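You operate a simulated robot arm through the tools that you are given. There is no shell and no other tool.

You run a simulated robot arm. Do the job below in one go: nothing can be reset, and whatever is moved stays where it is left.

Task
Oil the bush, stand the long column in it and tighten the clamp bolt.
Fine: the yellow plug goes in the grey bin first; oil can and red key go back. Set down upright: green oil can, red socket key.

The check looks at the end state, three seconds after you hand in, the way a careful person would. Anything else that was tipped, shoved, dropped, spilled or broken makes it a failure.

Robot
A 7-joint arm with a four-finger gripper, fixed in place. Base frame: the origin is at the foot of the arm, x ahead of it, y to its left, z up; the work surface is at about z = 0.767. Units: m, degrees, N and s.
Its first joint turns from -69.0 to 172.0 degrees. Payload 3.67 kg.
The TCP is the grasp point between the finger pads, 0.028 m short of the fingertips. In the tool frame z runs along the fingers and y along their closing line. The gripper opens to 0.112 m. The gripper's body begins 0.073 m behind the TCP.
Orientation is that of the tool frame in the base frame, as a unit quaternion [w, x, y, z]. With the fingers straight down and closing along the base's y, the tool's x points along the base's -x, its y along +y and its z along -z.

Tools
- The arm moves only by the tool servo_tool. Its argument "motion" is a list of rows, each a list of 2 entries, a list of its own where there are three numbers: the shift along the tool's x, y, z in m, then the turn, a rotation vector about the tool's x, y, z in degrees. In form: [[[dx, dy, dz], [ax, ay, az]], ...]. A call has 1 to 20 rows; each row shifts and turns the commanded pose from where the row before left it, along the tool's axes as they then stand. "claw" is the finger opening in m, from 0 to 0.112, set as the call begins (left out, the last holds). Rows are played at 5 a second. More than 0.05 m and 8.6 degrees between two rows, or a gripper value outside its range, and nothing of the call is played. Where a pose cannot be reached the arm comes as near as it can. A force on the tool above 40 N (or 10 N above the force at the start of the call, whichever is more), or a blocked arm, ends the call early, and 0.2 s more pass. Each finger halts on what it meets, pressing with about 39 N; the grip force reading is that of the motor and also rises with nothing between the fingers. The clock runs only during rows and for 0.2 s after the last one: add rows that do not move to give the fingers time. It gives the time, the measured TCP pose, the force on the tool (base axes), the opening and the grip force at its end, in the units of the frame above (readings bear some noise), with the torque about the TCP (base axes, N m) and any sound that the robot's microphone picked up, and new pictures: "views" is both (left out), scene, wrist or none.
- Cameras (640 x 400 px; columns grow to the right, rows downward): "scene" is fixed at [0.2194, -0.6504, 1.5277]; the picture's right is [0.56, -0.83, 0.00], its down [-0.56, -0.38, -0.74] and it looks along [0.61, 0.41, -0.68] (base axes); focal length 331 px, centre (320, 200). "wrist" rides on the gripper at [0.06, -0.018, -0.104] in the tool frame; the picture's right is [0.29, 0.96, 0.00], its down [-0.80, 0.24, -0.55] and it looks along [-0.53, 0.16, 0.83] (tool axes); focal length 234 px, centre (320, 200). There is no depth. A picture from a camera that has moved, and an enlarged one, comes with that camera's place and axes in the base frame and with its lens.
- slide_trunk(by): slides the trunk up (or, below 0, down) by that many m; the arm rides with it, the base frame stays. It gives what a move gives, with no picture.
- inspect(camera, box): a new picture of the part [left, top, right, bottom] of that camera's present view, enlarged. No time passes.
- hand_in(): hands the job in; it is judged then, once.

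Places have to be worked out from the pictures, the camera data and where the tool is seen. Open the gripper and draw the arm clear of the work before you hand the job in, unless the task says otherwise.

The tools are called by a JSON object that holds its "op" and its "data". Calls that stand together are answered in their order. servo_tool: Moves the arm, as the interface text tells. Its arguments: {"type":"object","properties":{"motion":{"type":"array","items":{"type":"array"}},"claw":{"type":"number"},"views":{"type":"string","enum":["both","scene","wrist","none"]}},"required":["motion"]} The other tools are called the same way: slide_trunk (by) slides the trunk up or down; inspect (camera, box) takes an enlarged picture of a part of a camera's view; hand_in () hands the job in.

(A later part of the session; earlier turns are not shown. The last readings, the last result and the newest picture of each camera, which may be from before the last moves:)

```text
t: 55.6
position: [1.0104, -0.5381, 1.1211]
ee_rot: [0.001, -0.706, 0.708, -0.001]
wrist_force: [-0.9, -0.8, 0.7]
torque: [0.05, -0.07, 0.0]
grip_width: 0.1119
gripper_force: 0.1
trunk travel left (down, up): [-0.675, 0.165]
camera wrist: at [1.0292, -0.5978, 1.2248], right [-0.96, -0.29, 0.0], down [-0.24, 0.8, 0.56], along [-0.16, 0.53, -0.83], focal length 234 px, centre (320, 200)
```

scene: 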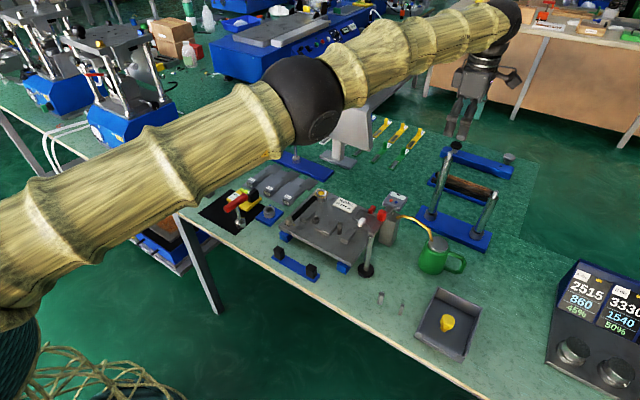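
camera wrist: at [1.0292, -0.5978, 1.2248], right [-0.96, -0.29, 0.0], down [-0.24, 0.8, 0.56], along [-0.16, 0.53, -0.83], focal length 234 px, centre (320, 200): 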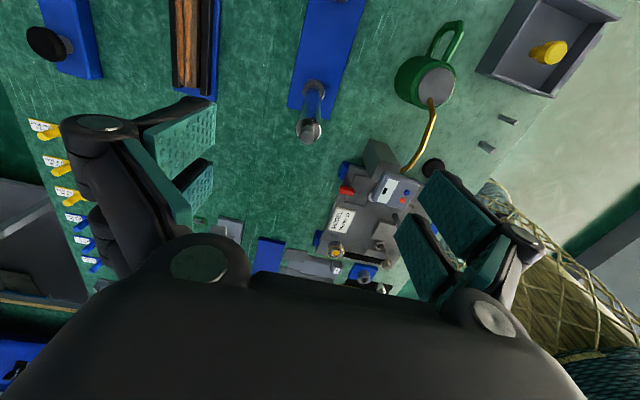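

The vertical tool reaches there. I enlarge the view to locate the column top exactly.

{"op": "inspect", "data": {"camera": "wrist", "box": [260, 60, 360, 160]}}

{"op": "inspect", "data": {"camera": "scene", "box": [420, 90, 520, 250]}}

```text
4.00 times, centred on (310, 110) of wrist
camera zoom: at [1.0292, -0.5978, 1.2248], right [-0.96, -0.29, 0.0], down [-0.24, 0.8, 0.56], along [-0.16, 0.53, -0.83], focal length 937 px, centre (360, 560)
```

zoom: 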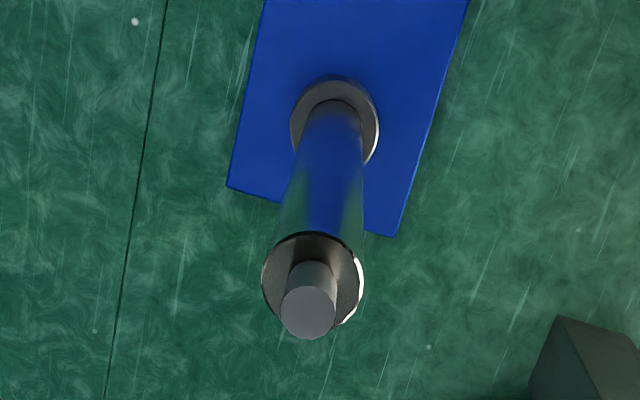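

```text
2.50 times, centred on (470, 170) of scene
camera zoom: at [0.2194, -0.6504, 1.5277], right [0.56, -0.83, 0.0], down [-0.56, -0.38, -0.74], along [0.61, 0.41, -0.68], focal length 827 px, centre (-55, 275)
```

zoom: 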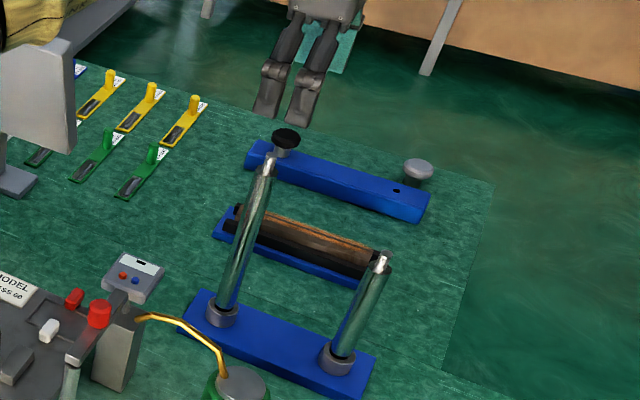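

The column axis is at about (1.0205,-0.531), shoulder z≈1.003, stud top ≈1.022, diameter ≈23.5 mm. I align and lower to z≈1.06 first.

{"op": "servo_tool", "data": {"motion": [[[-0.006, -0.01, 0], [0, 0, 0]], [[0, 0, 0.02], [0, 0, 0]], [[0, 0, 0.02], [0, 0, 0]], [[0, 0, 0.02], [0, 0, 0]], [[0, 0, 0], [0, 0, 0]]], "claw": 0.08}}

{"op": "inspect", "data": {"camera": "wrist", "box": [240, 80, 400, 240]}}

{"op": "inspect", "data": {"camera": "scene", "box": [420, 90, 520, 250]}}

```text
t: 56.8
position: [1.0125, -0.5247, 1.0554]
ee_rot: [0.001, -0.707, 0.708, 0.001]
wrist_force: [0.3, -0.1, -0.1]
torque: [0.03, 0.01, 0.01]
grip_width: 0.0798
gripper_force: 0.0
out of reach, approached as far as the arm can: row 1
trunk travel left (down, up): [-0.675, 0.165]
camera wrist: at [1.0317, -0.5843, 1.1604], right [-0.96, -0.29, 0.0], down [-0.24, 0.8, 0.55], along [-0.16, 0.53, -0.83], focal length 234 px, centre (320, 200)
```

scene: 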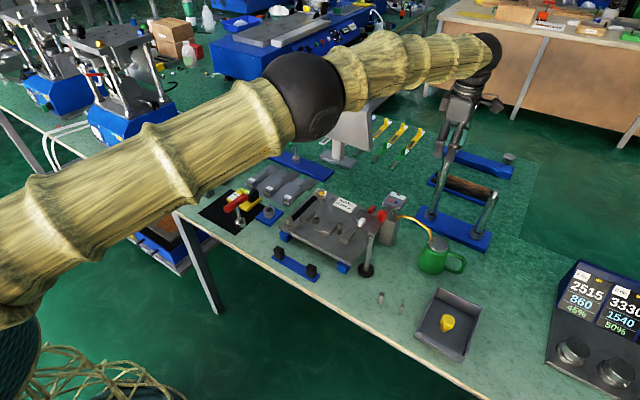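
wrist: 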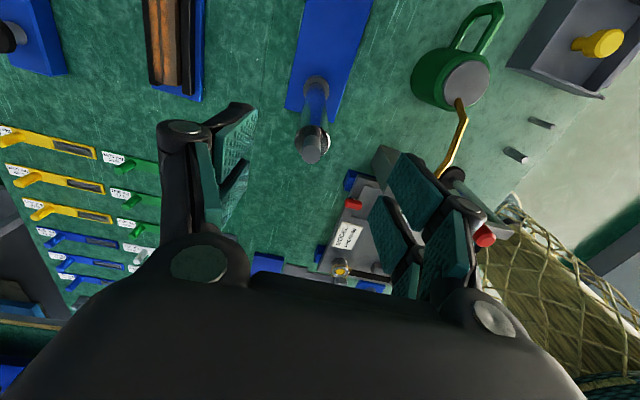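

```text
2.50 times, centred on (320, 160) of wrist
camera zoom: at [1.0317, -0.5843, 1.1604], right [-0.96, -0.29, 0.0], down [-0.24, 0.8, 0.55], along [-0.16, 0.53, -0.83], focal length 585 px, centre (320, 300)
```

zoom: 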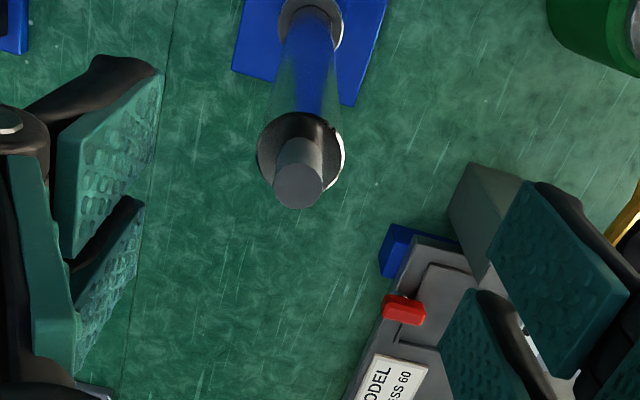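

```text
2.50 times, centred on (470, 170) of scene
camera zoom: at [0.2194, -0.6504, 1.5277], right [0.56, -0.83, 0.0], down [-0.56, -0.38, -0.74], along [0.61, 0.41, -0.68], focal length 827 px, centre (-55, 275)
```

zoom: 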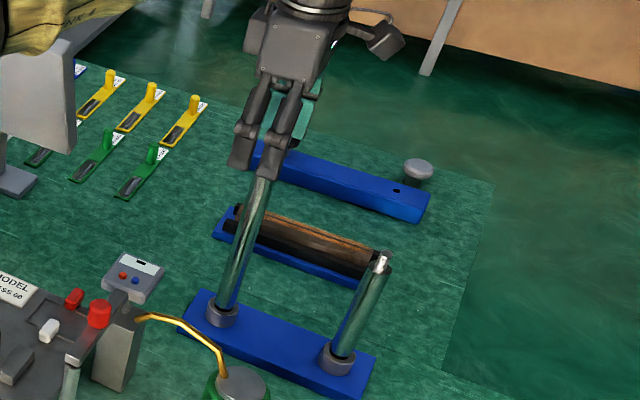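

Row 1 was just beyond reach, leaving the TCP ~8 mm short in x. The column is still inside the 80 mm opening, so I lower around it, where the reach may be better, and then correct.

{"op": "servo_tool", "data": {"motion": [[[0, 0, 0.02], [0, 0, 0]], [[0, 0, 0.02], [0, 0, 0]], [[0, 0, 0.02], [0, 0, 0]], [[0.002, -0.004, 0.01], [0, 0, 0]], [[0, 0, 0.0], [0, 0, 0]], [[0, 0, 0], [0, 0, 0]]], "claw": 0.08}}

{"op": "inspect", "data": {"camera": "wrist", "box": [240, 80, 400, 240]}}

```text
t: 58.2
position: [1.0178, -0.5273, 0.985]
ee_rot: [-0.001, 0.707, -0.707, -0.001]
wrist_force: [-0.4, 0.5, 0.1]
torque: [-0.01, 0.0, -0.02]
grip_width: 0.0799
gripper_force: 0.2
trunk travel left (down, up): [-0.675, 0.165]
camera wrist: at [1.0366, -0.5863, 1.0893], right [-0.96, -0.29, 0.0], down [-0.24, 0.8, 0.56], along [-0.16, 0.53, -0.83], focal length 234 px, centre (320, 200)
```

scene: 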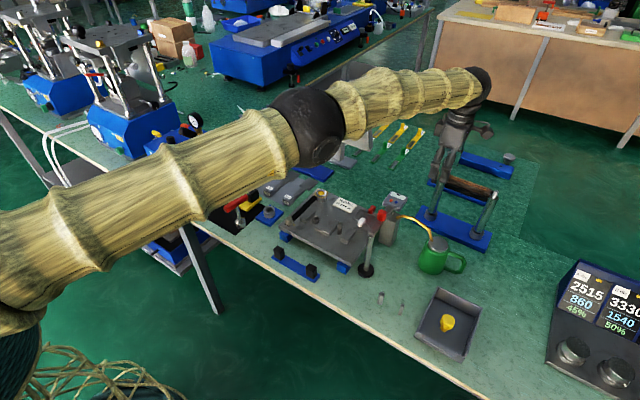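
wrist: 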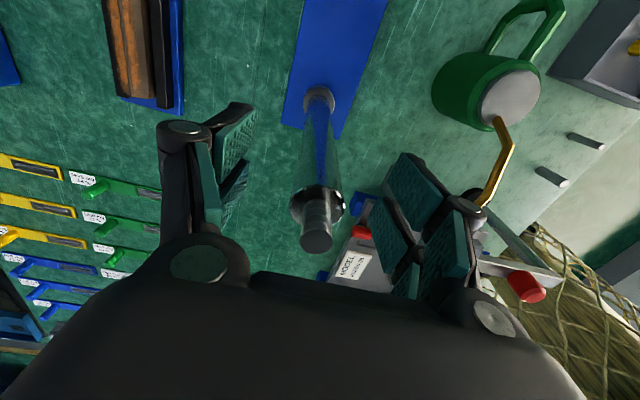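

```text
2.50 times, centred on (320, 160) of wrist
camera zoom: at [1.0366, -0.5863, 1.0893], right [-0.96, -0.29, 0.0], down [-0.24, 0.8, 0.56], along [-0.16, 0.53, -0.83], focal length 585 px, centre (320, 300)
```

zoom: 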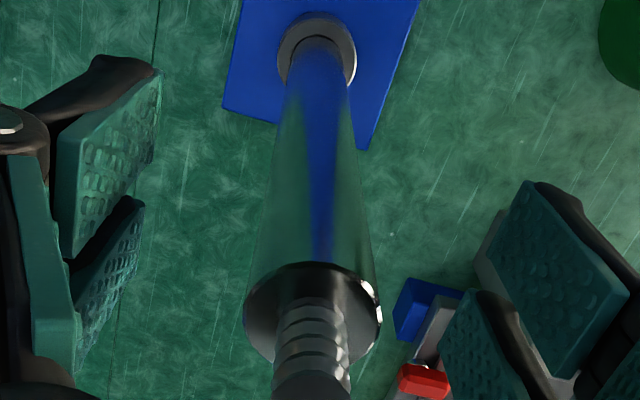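

Now centred within ~3 mm. I lower 10 mm more, nudge +2 mm in x and close on the shaft.

{"op": "servo_tool", "data": {"motion": [[[0.001, -0.0025, 0.01], [0, 0, 0]], [[0, 0, 0.0], [0, 0, 0]]], "claw": 0.08, "views": "none"}}

{"op": "servo_tool", "data": {"motion": [[[0, 0, 0], [0, 0, 0]], [[0, 0, 0], [0, 0, 0]], [[0, 0, 0], [0, 0, 0]], [[0, 0, 0], [0, 0, 0]]], "claw": 0.0}}

{"op": "inspect", "data": {"camera": "scene", "box": [420, 90, 520, 250]}}

```text
t: 58.8
position: [1.0193, -0.528, 0.9764]
ee_rot: [0.0, 0.708, -0.707, 0.0]
wrist_force: [-0.3, -0.7, 0.4]
torque: [-0.04, -0.04, 0.05]
grip_width: 0.0799
gripper_force: 0.2
trunk travel left (down, up): [-0.675, 0.165]
```

```text
t: 59.8
position: [1.0199, -0.5281, 0.9748]
ee_rot: [-0.001, 0.708, -0.707, -0.001]
wrist_force: [0.5, -0.6, 0.1]
torque: [-0.1, -0.05, 0.02]
grip_width: 0.022
gripper_force: 39.4
trunk travel left (down, up): [-0.675, 0.165]
camera wrist: at [1.0389, -0.5876, 1.0795], right [-0.96, -0.29, 0.0], down [-0.24, 0.8, 0.55], along [-0.16, 0.53, -0.83], focal length 234 px, centre (320, 200)
```

scene: 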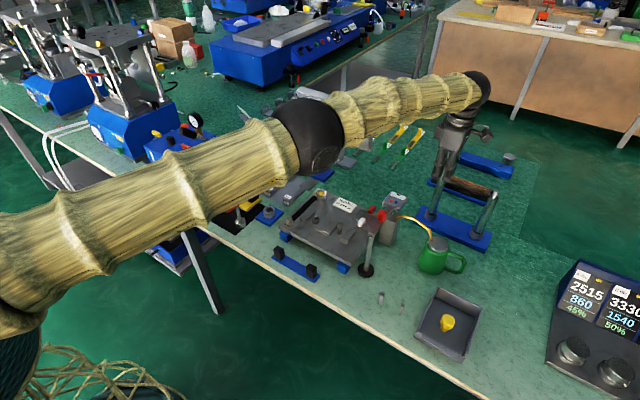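
wrist: 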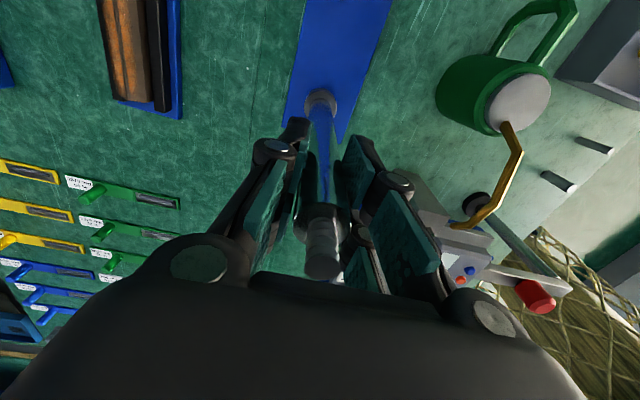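

```text
2.50 times, centred on (470, 170) of scene
camera zoom: at [0.2194, -0.6504, 1.5277], right [0.56, -0.83, 0.0], down [-0.56, -0.38, -0.74], along [0.61, 0.41, -0.68], focal length 827 px, centre (-55, 275)
```

zoom: 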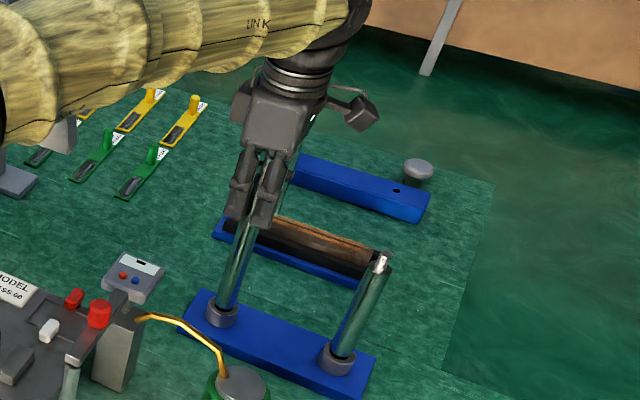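

Shaft held at 22 mm. I lift straight up 50 mm out of the sleeve.

{"op": "servo_tool", "data": {"motion": [[[0, 0, -0.01], [0, 0, 0]], [[0, 0, -0.015], [0, 0, 0]], [[0, 0, -0.015], [0, 0, 0]], [[0, 0, -0.015], [0, 0, 0]], [[0, 0, 0], [0, 0, 0]]], "claw": 0.0}}

{"op": "inspect", "data": {"camera": "scene", "box": [400, 100, 500, 260]}}

```text
t: 61.0
position: [1.0212, -0.5277, 1.0302]
ee_rot: [0.0, -0.707, 0.707, 0.001]
wrist_force: [0.5, 0.4, -6.5]
torque: [0.05, -0.01, 0.0]
grip_width: 0.0217
gripper_force: 39.4
trunk travel left (down, up): [-0.675, 0.165]
camera wrist: at [1.0404, -0.5879, 1.1338], right [-0.96, -0.29, 0.0], down [-0.24, 0.8, 0.56], along [-0.16, 0.53, -0.83], focal length 234 px, centre (320, 200)
```

scene: 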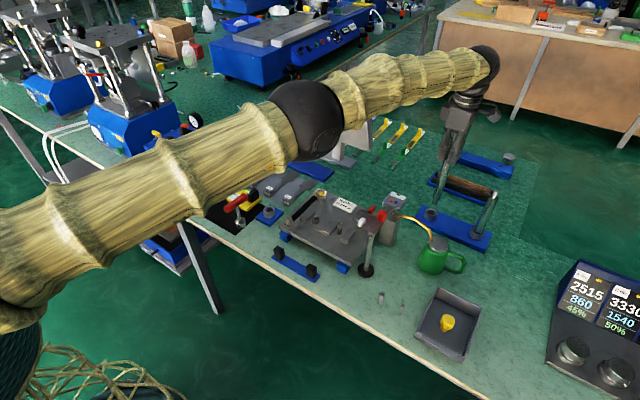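
wrist: 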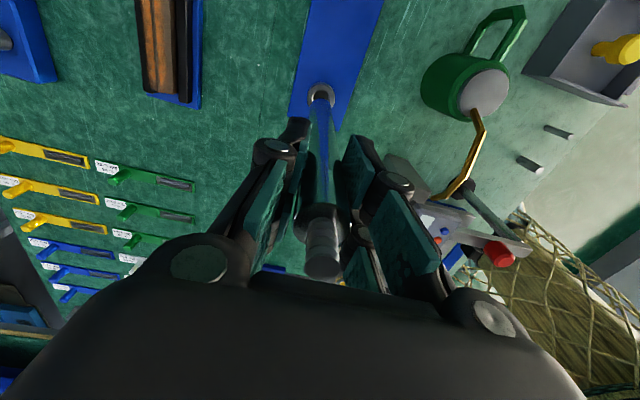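

```text
2.50 times, centred on (450, 180) of scene
camera zoom: at [0.2194, -0.6504, 1.5277], right [0.56, -0.83, 0.0], down [-0.56, -0.38, -0.74], along [0.61, 0.41, -0.68], focal length 827 px, centre (-5, 250)
```

zoom: 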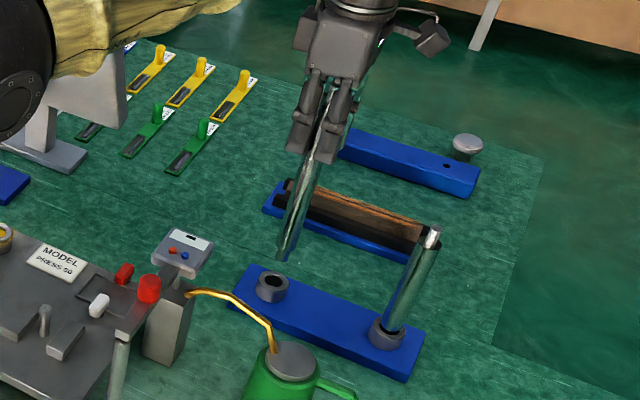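

Column is free (6.5 N, bottom 0.187 m below the TCP). I carry it up and around the panel to above the bush at z≈1.2.

{"op": "servo_tool", "data": {"motion": [[[-0.0213, 0.012, -0.028], [0, 0, 0]], [[-0.0213, 0.012, -0.028], [0, 0, 0]], [[-0.0213, 0.012, -0.028], [0, 0, 0]], [[-0.0213, 0.012, -0.028], [0, 0, 0]], [[-0.0213, 0.012, -0.028], [0, 0, 0]], [[-0.0213, 0.012, -0.028], [0, 0, 0]], [[-0.0371, 0.0151, 0], [0, 0, 0]], [[-0.0371, 0.0151, 0], [0, 0, 0]], [[-0.0371, 0.0151, 0], [0, 0, 0]], [[-0.0371, 0.0151, 0], [0, 0, 0]], [[-0.0371, 0.0151, 0], [0, 0, 0]], [[0, 0, 0], [0, 0, 0]]], "claw": 0.0}}

{"op": "inspect", "data": {"camera": "wrist", "box": [240, 60, 400, 220]}}

{"op": "inspect", "data": {"camera": "scene", "box": [260, 60, 380, 220]}}

```text
t: 63.6
position: [0.8723, -0.218, 1.1961]
ee_rot: [0.0, -0.707, 0.708, 0.001]
wrist_force: [-0.1, -0.3, -7.2]
torque: [0.03, 0.01, -0.01]
grip_width: 0.0221
gripper_force: 38.4
trunk travel left (down, up): [-0.675, 0.165]
camera wrist: at [0.8919, -0.2766, 1.3013], right [-0.96, -0.29, 0.0], down [-0.24, 0.8, 0.56], along [-0.16, 0.53, -0.83], focal length 234 px, centre (320, 200)
```

scene: 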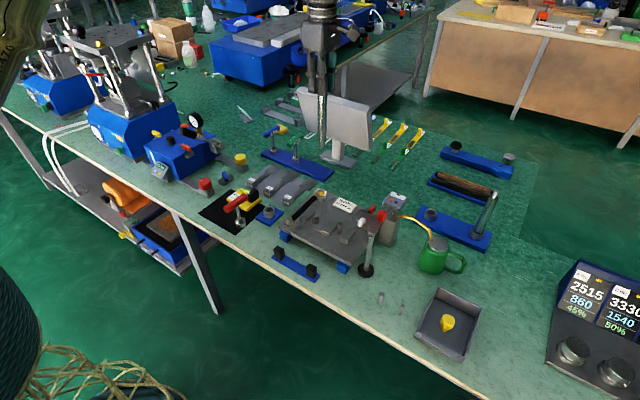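
wrist: 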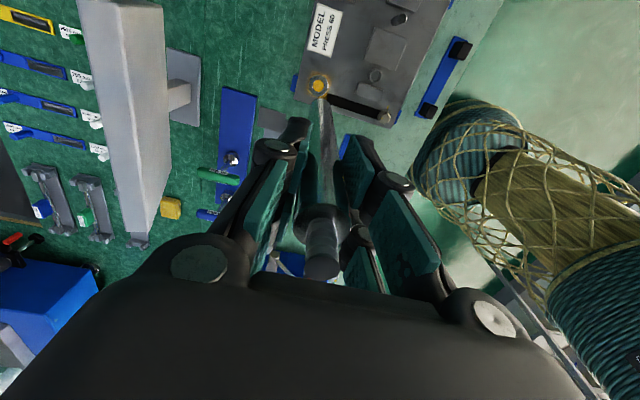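

```text
2.50 times, centred on (320, 140) of wrist
camera zoom: at [0.8919, -0.2766, 1.3013], right [-0.96, -0.29, 0.0], down [-0.24, 0.8, 0.56], along [-0.16, 0.53, -0.83], focal length 585 px, centre (320, 350)
```

zoom: 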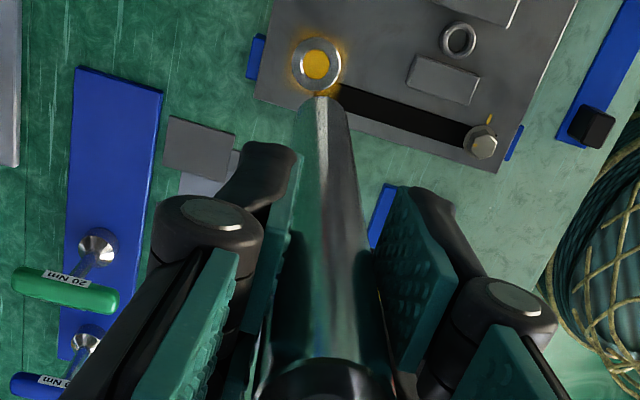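

```text
2.50 times, centred on (320, 140) of scene
camera zoom: at [0.2194, -0.6504, 1.5277], right [0.56, -0.83, 0.0], down [-0.56, -0.38, -0.74], along [0.61, 0.41, -0.68], focal length 827 px, centre (320, 350)
```

zoom: 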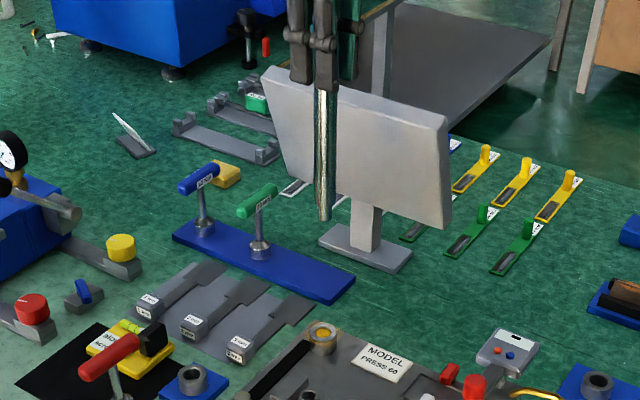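

I lower to just above the bush (column bottom ≈ 0.86) to compare the column end with the bore from both cameras.

{"op": "servo_tool", "data": {"motion": [[[0, -0.001, 0.03], [0, 0, 0]], [[0, 0, 0.03], [0, 0, 0]], [[0, 0, 0.03], [0, 0, 0]], [[0, 0, 0.03], [0, 0, 0]], [[0, 0, 0.031], [0, 0, 0]], [[0, 0, 0], [0, 0, 0]], [[0, 0, 0], [0, 0, 0]]], "claw": 0.0}}

{"op": "inspect", "data": {"camera": "wrist", "box": [280, 80, 360, 160]}}

{"op": "inspect", "data": {"camera": "scene", "box": [290, 150, 350, 210]}}

```text
t: 65.2
position: [0.8732, -0.2162, 1.0465]
ee_rot: [0.001, 0.707, -0.707, -0.001]
wrist_force: [0.3, -0.2, -7.7]
torque: [0.0, 0.0, 0.0]
grip_width: 0.0218
gripper_force: 39.0
trunk travel left (down, up): [-0.675, 0.165]
camera wrist: at [0.8931, -0.2756, 1.1504], right [-0.96, -0.29, 0.0], down [-0.24, 0.8, 0.55], along [-0.16, 0.53, -0.83], focal length 234 px, centre (320, 200)
```

scene: 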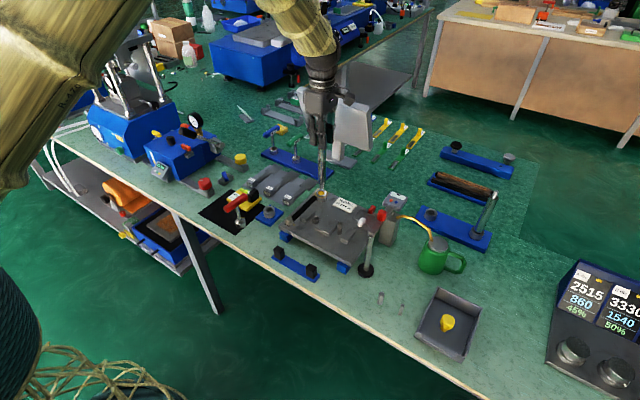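
wrist: 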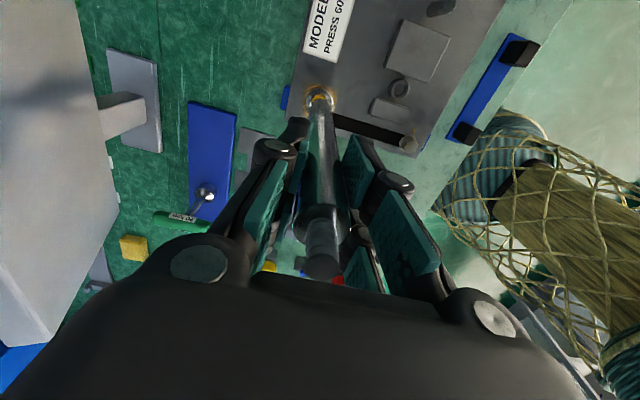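

```text
5.00 times, centred on (320, 120) of wrist
camera zoom: at [0.8931, -0.2756, 1.1504], right [-0.96, -0.29, 0.0], down [-0.24, 0.8, 0.55], along [-0.16, 0.53, -0.83], focal length 1171 px, centre (320, 600)
```

zoom: 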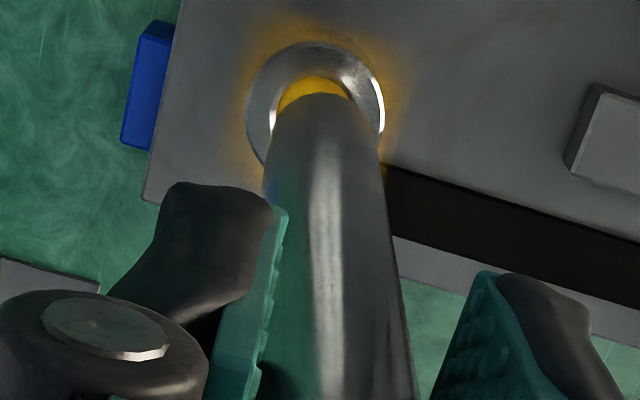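

```text
6.67 times, centred on (320, 180) of scene
camera zoom: at [0.2194, -0.6504, 1.5277], right [0.56, -0.83, 0.0], down [-0.56, -0.38, -0.74], along [0.61, 0.41, -0.68], focal length 2205 px, centre (320, 333)
```

zoom: 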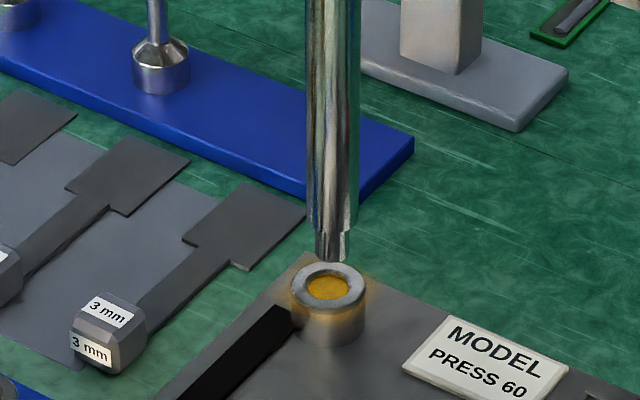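

The column has a narrower bottom spigot (~14 mm) for the ~19 mm bore. Views suggest the column is ~2.6 mm too far in +x; I correct and lower ~14 mm for another look.

{"op": "servo_tool", "data": {"motion": [[[0, 0.0026, 0.007], [0, 0, 0]], [[0, 0, 0.006], [0, 0, 0]], [[0, 0, 0], [0, 0, 0]]], "claw": 0.0}}

{"op": "inspect", "data": {"camera": "wrist", "box": [290, 80, 350, 140]}}

{"op": "inspect", "data": {"camera": "scene", "box": [305, 170, 345, 210]}}

```text
t: 66.0
position: [0.8716, -0.2153, 1.0345]
ee_rot: [-0.001, 0.707, -0.707, 0.0]
wrist_force: [-0.1, 0.0, -7.2]
torque: [0.01, 0.0, 0.03]
grip_width: 0.0219
gripper_force: 38.4
trunk travel left (down, up): [-0.675, 0.165]
camera wrist: at [0.8899, -0.2747, 1.1387], right [-0.96, -0.29, 0.0], down [-0.24, 0.8, 0.55], along [-0.16, 0.53, -0.83], focal length 234 px, centre (320, 200)
```

scene: 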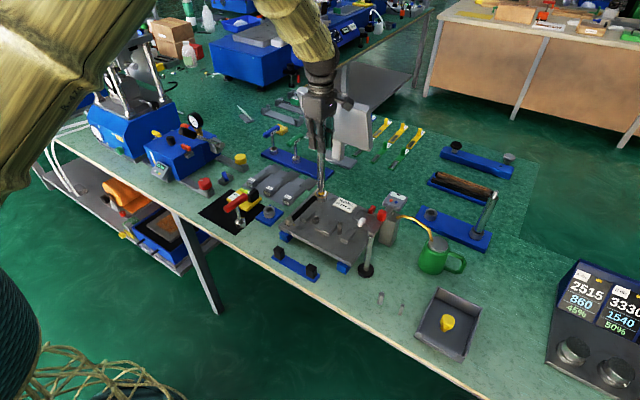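
wrist: 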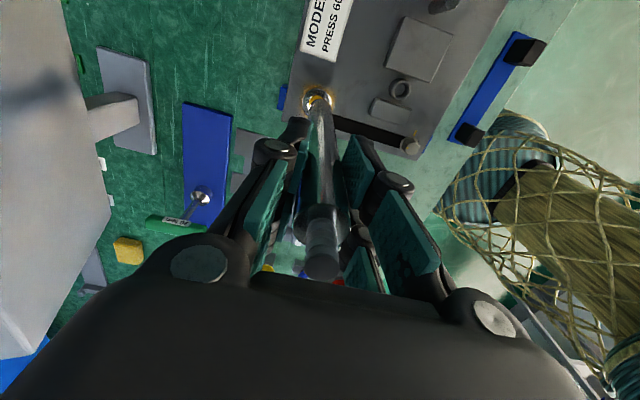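

```text
6.67 times, centred on (320, 110) of wrist
camera zoom: at [0.8899, -0.2747, 1.1387], right [-0.96, -0.29, 0.0], down [-0.24, 0.8, 0.55], along [-0.16, 0.53, -0.83], focal length 1561 px, centre (320, 800)
```

zoom: 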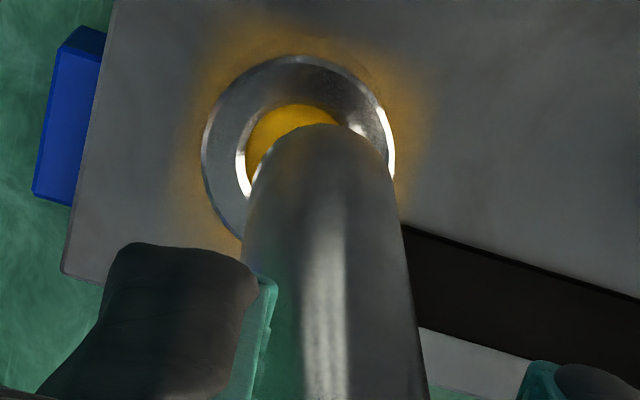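

```text
10.00 times, centred on (325, 190) of scene
camera zoom: at [0.2194, -0.6504, 1.5277], right [0.56, -0.83, 0.0], down [-0.56, -0.38, -0.74], along [0.61, 0.41, -0.68], focal length 3307 px, centre (270, 300)
```

zoom: 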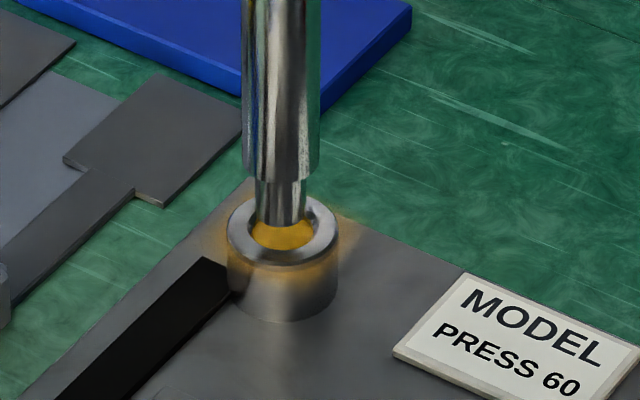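

Fresh comparison: the column sits ~3 mm short in x and slightly low in y. I correct (+3.3, +0.7 mm), lower 8 mm and look again.

{"op": "servo_tool", "data": {"motion": [[[-0.0007, -0.0033, 0.0], [0, 0, 0]], [[0, 0, 0.008], [0, 0, 0]], [[0, 0, 0], [0, 0, 0]]], "claw": 0.0}}

{"op": "inspect", "data": {"camera": "wrist", "box": [290, 80, 350, 140]}}

{"op": "inspect", "data": {"camera": "scene", "box": [305, 170, 345, 210]}}

```text
t: 66.8
position: [0.8743, -0.2135, 1.0267]
ee_rot: [0.0, 0.707, -0.707, -0.001]
wrist_force: [-0.9, 0.1, -6.6]
torque: [0.02, 0.02, -0.02]
grip_width: 0.0219
gripper_force: 38.4
trunk travel left (down, up): [-0.675, 0.165]
camera wrist: at [0.8929, -0.2736, 1.1309], right [-0.96, -0.29, 0.0], down [-0.24, 0.8, 0.55], along [-0.16, 0.53, -0.83], focal length 234 px, centre (320, 200)
```

scene: 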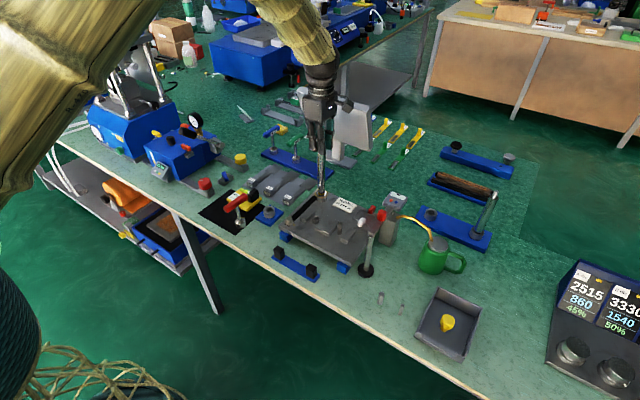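
wrist: 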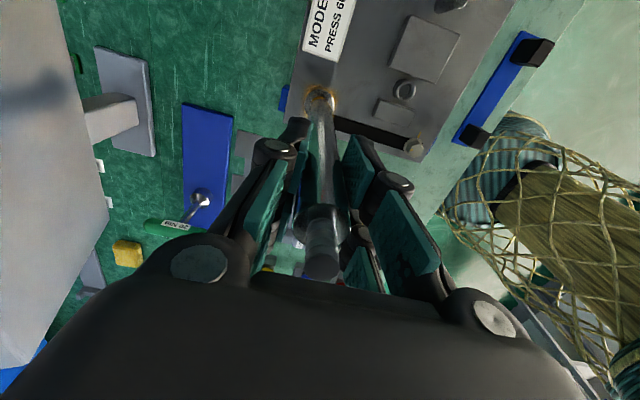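

```text
6.67 times, centred on (320, 110) of wrist
camera zoom: at [0.8929, -0.2736, 1.1309], right [-0.96, -0.29, 0.0], down [-0.24, 0.8, 0.55], along [-0.16, 0.53, -0.83], focal length 1561 px, centre (320, 800)
```

zoom: 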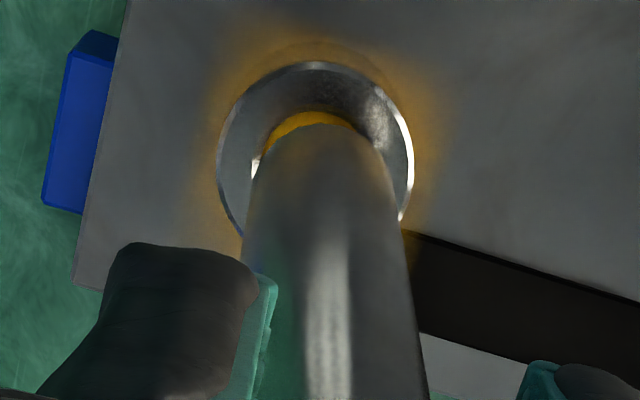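

```text
10.00 times, centred on (325, 190) of scene
camera zoom: at [0.2194, -0.6504, 1.5277], right [0.56, -0.83, 0.0], down [-0.56, -0.38, -0.74], along [0.61, 0.41, -0.68], focal length 3307 px, centre (270, 300)
```

zoom: 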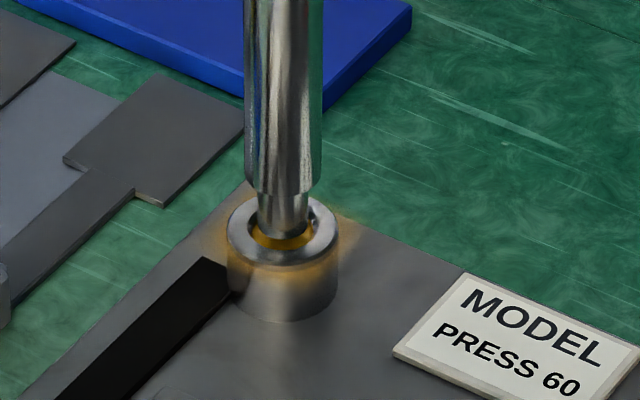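

Aligned within ~1 mm in both views. I nudge +1 mm in x and lower 12 mm in small steps, watching the force.

{"op": "servo_tool", "data": {"motion": [[[-0.0003, -0.001, 0.003], [0, 0, 0]], [[0, 0, 0.003], [0, 0, 0]], [[0, 0, 0.003], [0, 0, 0]], [[0, 0, 0.003], [0, 0, 0]], [[0, 0, 0], [0, 0, 0]]], "claw": 0.0}}

{"op": "inspect", "data": {"camera": "scene", "box": [305, 170, 345, 210]}}

```text
t: 68.0
position: [0.8746, -0.2158, 1.0144]
ee_rot: [0.0, -0.707, 0.707, 0.0]
wrist_force: [0.0, -0.4, -6.8]
torque: [0.03, 0.0, -0.01]
grip_width: 0.0215
gripper_force: 38.2
trunk travel left (down, up): [-0.675, 0.165]
camera wrist: at [0.894, -0.274, 1.119], right [-0.96, -0.29, 0.0], down [-0.24, 0.8, 0.55], along [-0.16, 0.53, -0.83], focal length 234 px, centre (320, 200)
```

scene: 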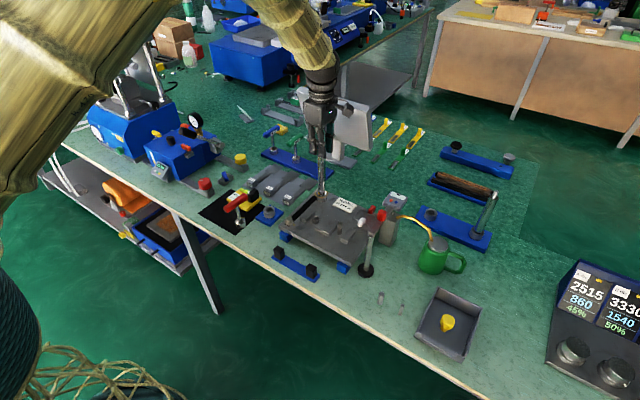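
wrist: 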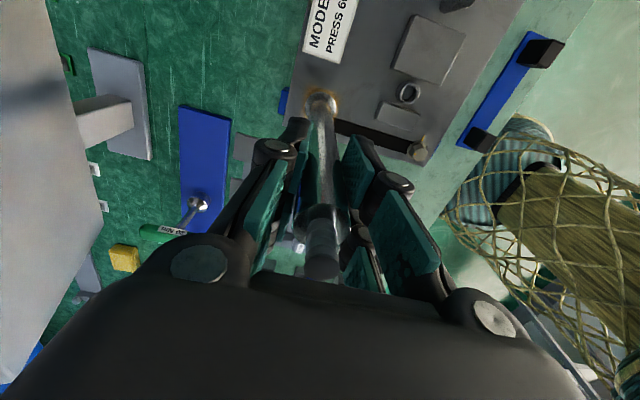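

```text
10.00 times, centred on (325, 190) of scene
camera zoom: at [0.2194, -0.6504, 1.5277], right [0.56, -0.83, 0.0], down [-0.56, -0.38, -0.74], along [0.61, 0.41, -0.68], focal length 3307 px, centre (270, 300)
```

zoom: 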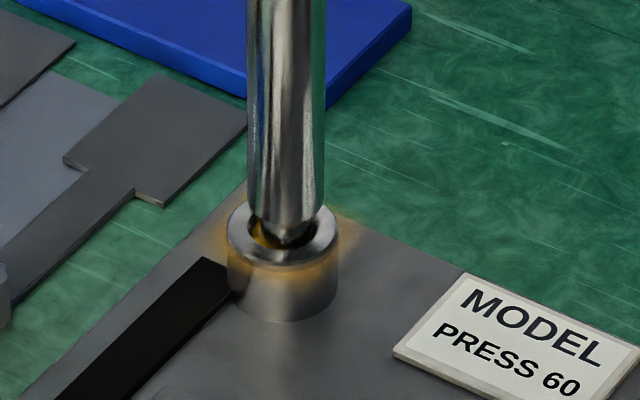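

The spigot is inside the bore with no side force. I continue down 12 mm in small steps.

{"op": "servo_tool", "data": {"motion": [[[0, 0, 0.003], [0, 0, 0]], [[0, 0, 0.003], [0, 0, 0]], [[0, 0, 0.003], [0, 0, 0]], [[0, 0, 0.002], [0, 0, 0]], [[0, 0, 0], [0, 0, 0]]], "claw": 0.0}}

{"op": "inspect", "data": {"camera": "scene", "box": [305, 170, 345, 210]}}

{"op": "inspect", "data": {"camera": "wrist", "box": [290, 80, 350, 140]}}

```text
t: 69.2
position: [0.8739, -0.2134, 1.0034]
ee_rot: [-0.001, -0.707, 0.707, 0.001]
wrist_force: [-0.8, 0.9, -7.1]
torque: [0.05, -0.01, -0.02]
grip_width: 0.0219
gripper_force: 39.3
trunk travel left (down, up): [-0.675, 0.165]
camera wrist: at [0.8946, -0.273, 1.1079], right [-0.96, -0.29, 0.0], down [-0.24, 0.8, 0.55], along [-0.16, 0.53, -0.83], focal length 234 px, centre (320, 200)
```

scene: 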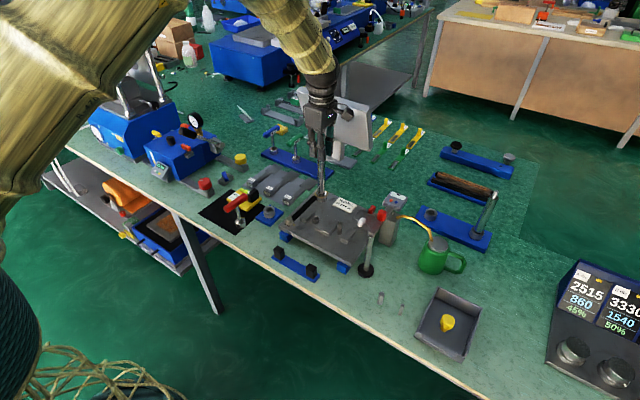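
wrist: 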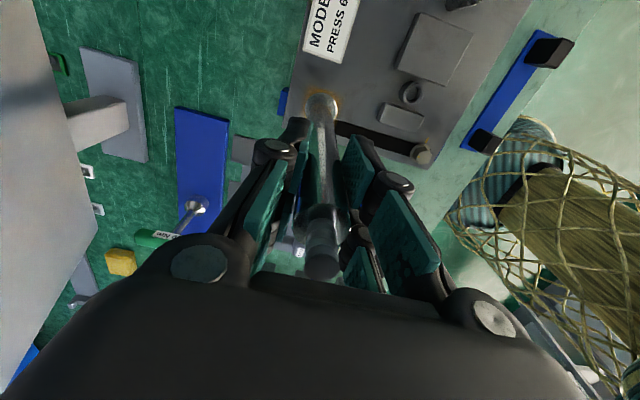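

```text
10.00 times, centred on (325, 190) of scene
camera zoom: at [0.2194, -0.6504, 1.5277], right [0.56, -0.83, 0.0], down [-0.56, -0.38, -0.74], along [0.61, 0.41, -0.68], focal length 3307 px, centre (270, 300)
```

zoom: 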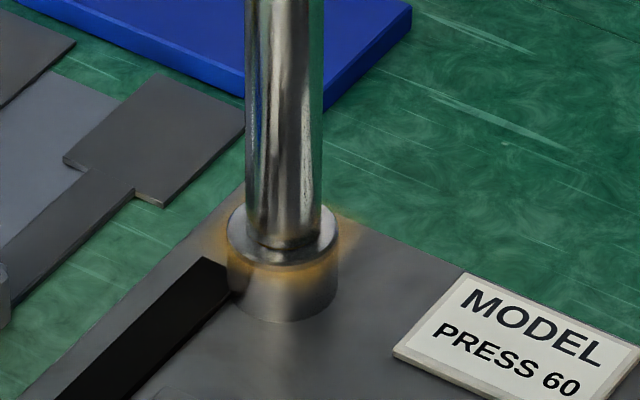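

```text
6.67 times, centred on (320, 110) of wrist
camera zoom: at [0.8946, -0.273, 1.1079], right [-0.96, -0.29, 0.0], down [-0.24, 0.8, 0.55], along [-0.16, 0.53, -0.83], focal length 1561 px, centre (320, 800)
```

zoom: 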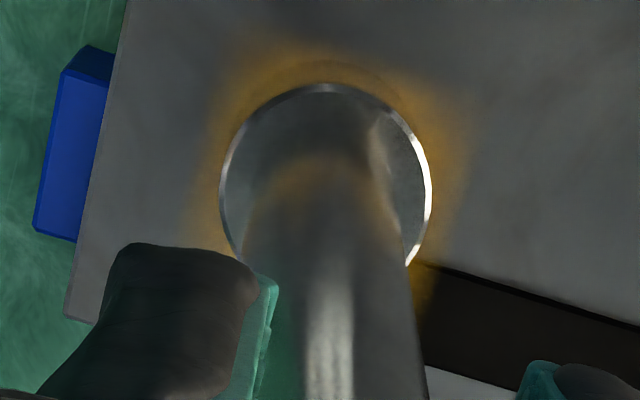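

The shaft's shoulder is about to meet the bush face. I go down in 1 mm steps until the force changes.

{"op": "servo_tool", "data": {"motion": [[[0, 0, 0.001], [0, 0, 0]], [[0, 0, 0.001], [0, 0, 0]], [[0, 0, 0.001], [0, 0, 0]], [[0, 0, 0.001], [0, 0, 0]], [[0, 0, 0], [0, 0, 0]]], "claw": 0.0, "views": "scene"}}

{"op": "inspect", "data": {"camera": "scene", "box": [305, 170, 345, 210]}}

```text
t: 70.4
position: [0.8752, -0.2139, 1.0019]
ee_rot: [0.001, -0.707, 0.708, -0.001]
wrist_force: [0.9, -1.9, 22.0]
torque: [-0.24, -0.08, -0.02]
grip_width: 0.0216
gripper_force: 39.2
trunk travel left (down, up): [-0.675, 0.165]
```

scene: 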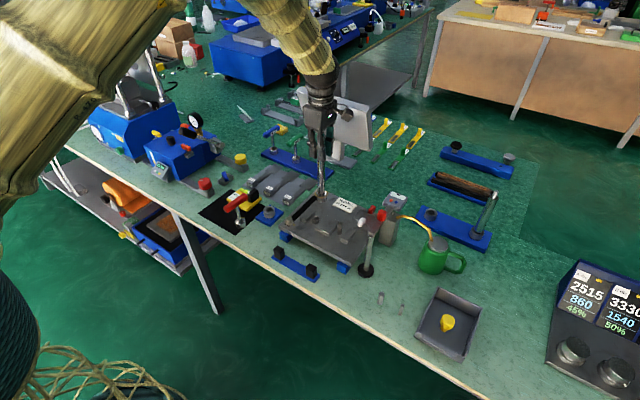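

```text
10.00 times, centred on (325, 190) of scene
camera zoom: at [0.2194, -0.6504, 1.5277], right [0.56, -0.83, 0.0], down [-0.56, -0.38, -0.74], along [0.61, 0.41, -0.68], focal length 3307 px, centre (270, 300)
```

zoom: 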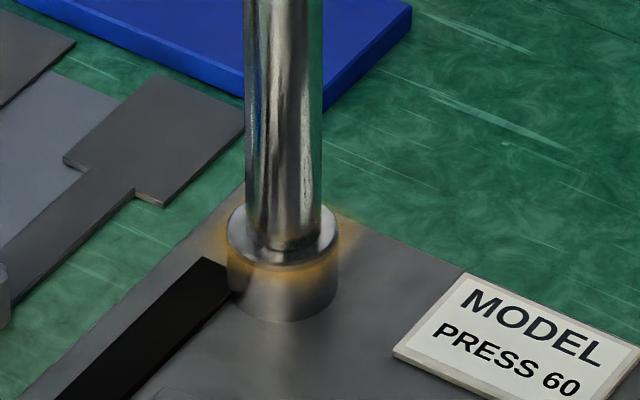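

Contact: 22 N upward, so the shoulder is seated on the bush. I relieve the push by 2 mm, then open the fingers.

{"op": "servo_tool", "data": {"motion": [[[0, 0, -0.001], [0, 0, 0]], [[0, 0, -0.001], [0, 0, 0]], [[0, 0, 0], [0, 0, 0]]], "claw": 0.0, "views": "none"}}

{"op": "servo_tool", "data": {"motion": [[[0, 0, 0], [0, 0, 0]], [[0, 0, 0], [0, 0, 0]], [[0, 0, 0], [0, 0, 0]]], "claw": 0.07}}

{"op": "inspect", "data": {"camera": "scene", "box": [290, 110, 360, 210]}}

```text
t: 71.2
position: [0.8747, -0.2146, 1.0027]
ee_rot: [0.0, 0.707, -0.707, 0.0]
wrist_force: [0.4, -1.3, 13.5]
torque: [-0.1, 0.17, 0.01]
grip_width: 0.0213
gripper_force: 39.0
trunk travel left (down, up): [-0.675, 0.165]
```

```text
t: 72.0
position: [0.8748, -0.2143, 1.0023]
ee_rot: [0.0, -0.707, 0.707, 0.0]
wrist_force: [-0.3, 0.3, 0.0]
torque: [-0.02, 0.03, 0.02]
grip_width: 0.07
gripper_force: 0.1
trunk travel left (down, up): [-0.675, 0.165]
camera wrist: at [0.894, -0.2738, 1.106], right [-0.96, -0.29, 0.0], down [-0.24, 0.8, 0.55], along [-0.16, 0.53, -0.83], focal length 234 px, centre (320, 200)
```

scene: 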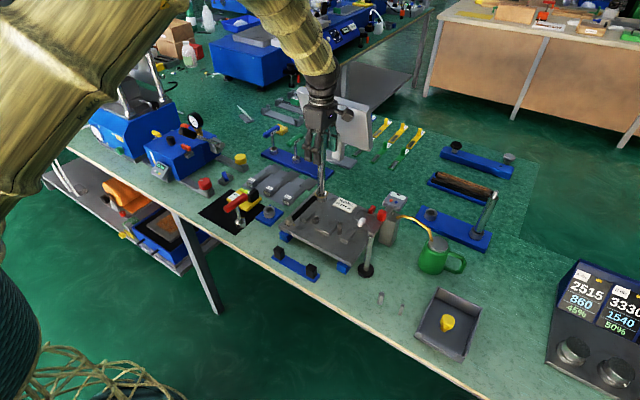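
wrist: 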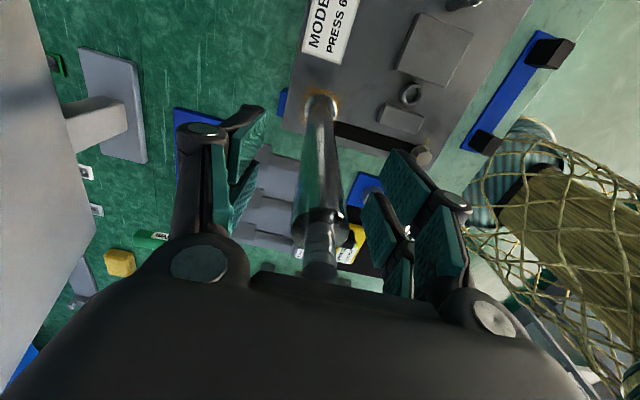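

```text
4.00 times, centred on (325, 160) of scene
camera zoom: at [0.2194, -0.6504, 1.5277], right [0.56, -0.83, 0.0], down [-0.56, -0.38, -0.74], along [0.61, 0.41, -0.68], focal length 1323 px, centre (300, 360)
```

zoom: 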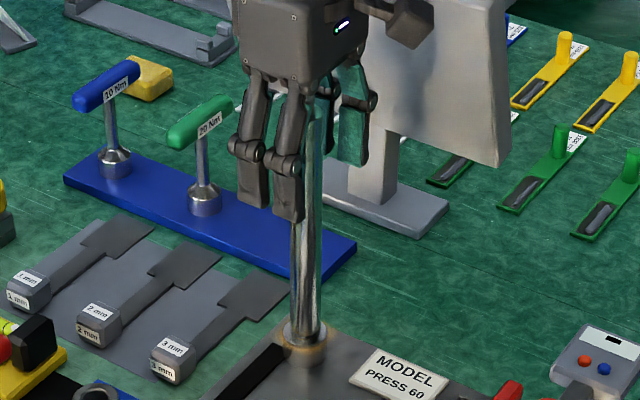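

The long column stands in the bush, released. I rise clear above its stud.

{"op": "servo_tool", "data": {"motion": [[[0, 0, -0.02], [0, 0, 0]], [[0, 0, -0.03], [0, 0, 0]], [[0, 0, -0.04], [0, 0, 0]], [[0, 0, -0.04], [0, 0, 0]], [[0, 0, -0.04], [0, 0, 0]], [[0, 0, -0.01], [0, 0, 0]]], "claw": 0.07, "views": "scene"}}

{"op": "servo_tool", "data": {"motion": [[[0, 0.03, 0], [0, 0, 7.5]], [[0.003, 0.03, 0], [0, 0, 7.5]], [[0.006, 0.028, 0], [0, 0, 7.5]], [[0.01, 0.026, 0], [0, 0, 7.5]], [[0.012, 0.024, 0], [0, 0, 7.5]], [[0, 0, 0], [0, 0, 7.5]], [[0, 0, 0], [0, 0, 7.5]], [[0, 0, 0], [0, 0, 7.5]], [[0, 0, 0], [0, 0, 7.5]], [[0, 0, 0], [0, 0, 7.5]], [[0, 0, 0], [0, 0, 7.5]], [[0, 0, 0], [0, 0, 7.5]]], "claw": 0.07}}

```text
t: 73.4
position: [0.8757, -0.2131, 1.1826]
ee_rot: [0.0, 0.708, -0.707, -0.001]
wrist_force: [0.2, 0.8, 0.3]
torque: [0.01, -0.03, 0.0]
grip_width: 0.0699
gripper_force: 0.1
trunk travel left (down, up): [-0.675, 0.165]
```

scene: 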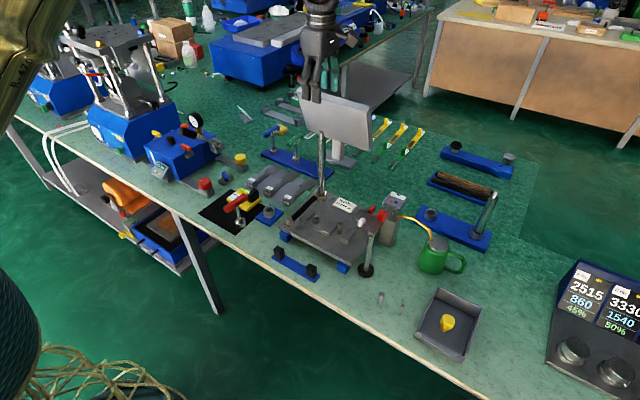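

```text
t: 76.0
position: [0.7312, -0.2085, 1.1819]
ee_rot: [-0.001, 0.0, 1.0, -0.002]
wrist_force: [0.1, -0.6, 0.1]
torque: [-0.03, -0.01, -0.02]
grip_width: 0.07
gripper_force: 0.1
trunk travel left (down, up): [-0.675, 0.165]
camera wrist: at [0.6724, -0.226, 1.2868], right [-0.29, 0.96, 0.0], down [0.8, 0.24, 0.55], along [0.53, 0.16, -0.83], focal length 234 px, centre (320, 200)
```

scene: 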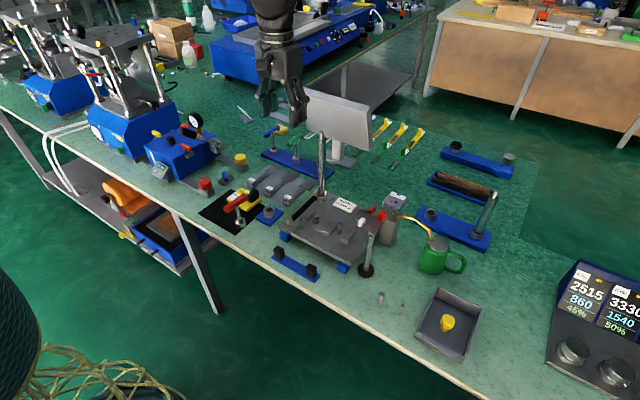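
wrist: 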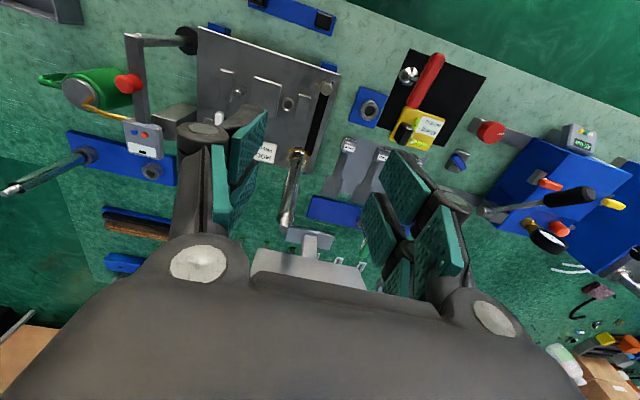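

The column stays upright. I inspect the bolt and the key from this view.

{"op": "inspect", "data": {"camera": "wrist", "box": [300, 40, 460, 150]}}

{"op": "inspect", "data": {"camera": "scene", "box": [215, 180, 305, 240]}}

```text
3.64 times, centred on (380, 95) of wrist
camera zoom: at [0.6724, -0.226, 1.2868], right [-0.29, 0.96, 0.0], down [0.8, 0.24, 0.55], along [0.53, 0.16, -0.83], focal length 852 px, centre (102, 582)
```

zoom: 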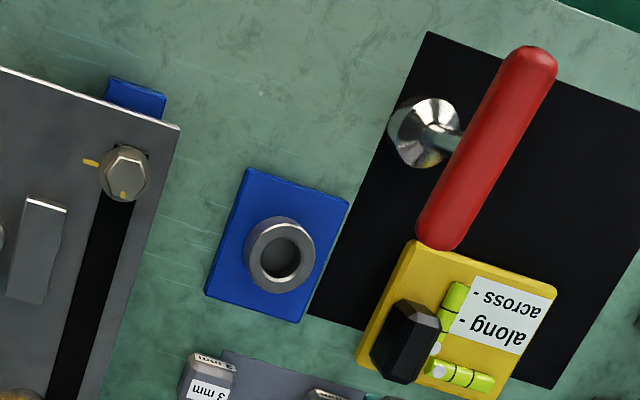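

```text
6.67 times, centred on (260, 210) of scene
camera zoom: at [0.2194, -0.6504, 1.5277], right [0.56, -0.83, 0.0], down [-0.56, -0.38, -0.74], along [0.61, 0.41, -0.68], focal length 2205 px, centre (720, 133)
```

zoom: 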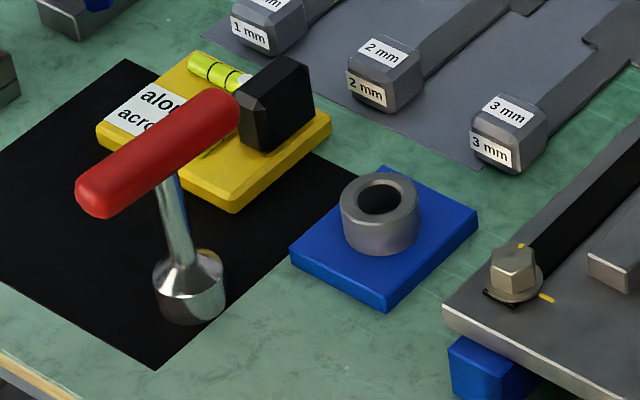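

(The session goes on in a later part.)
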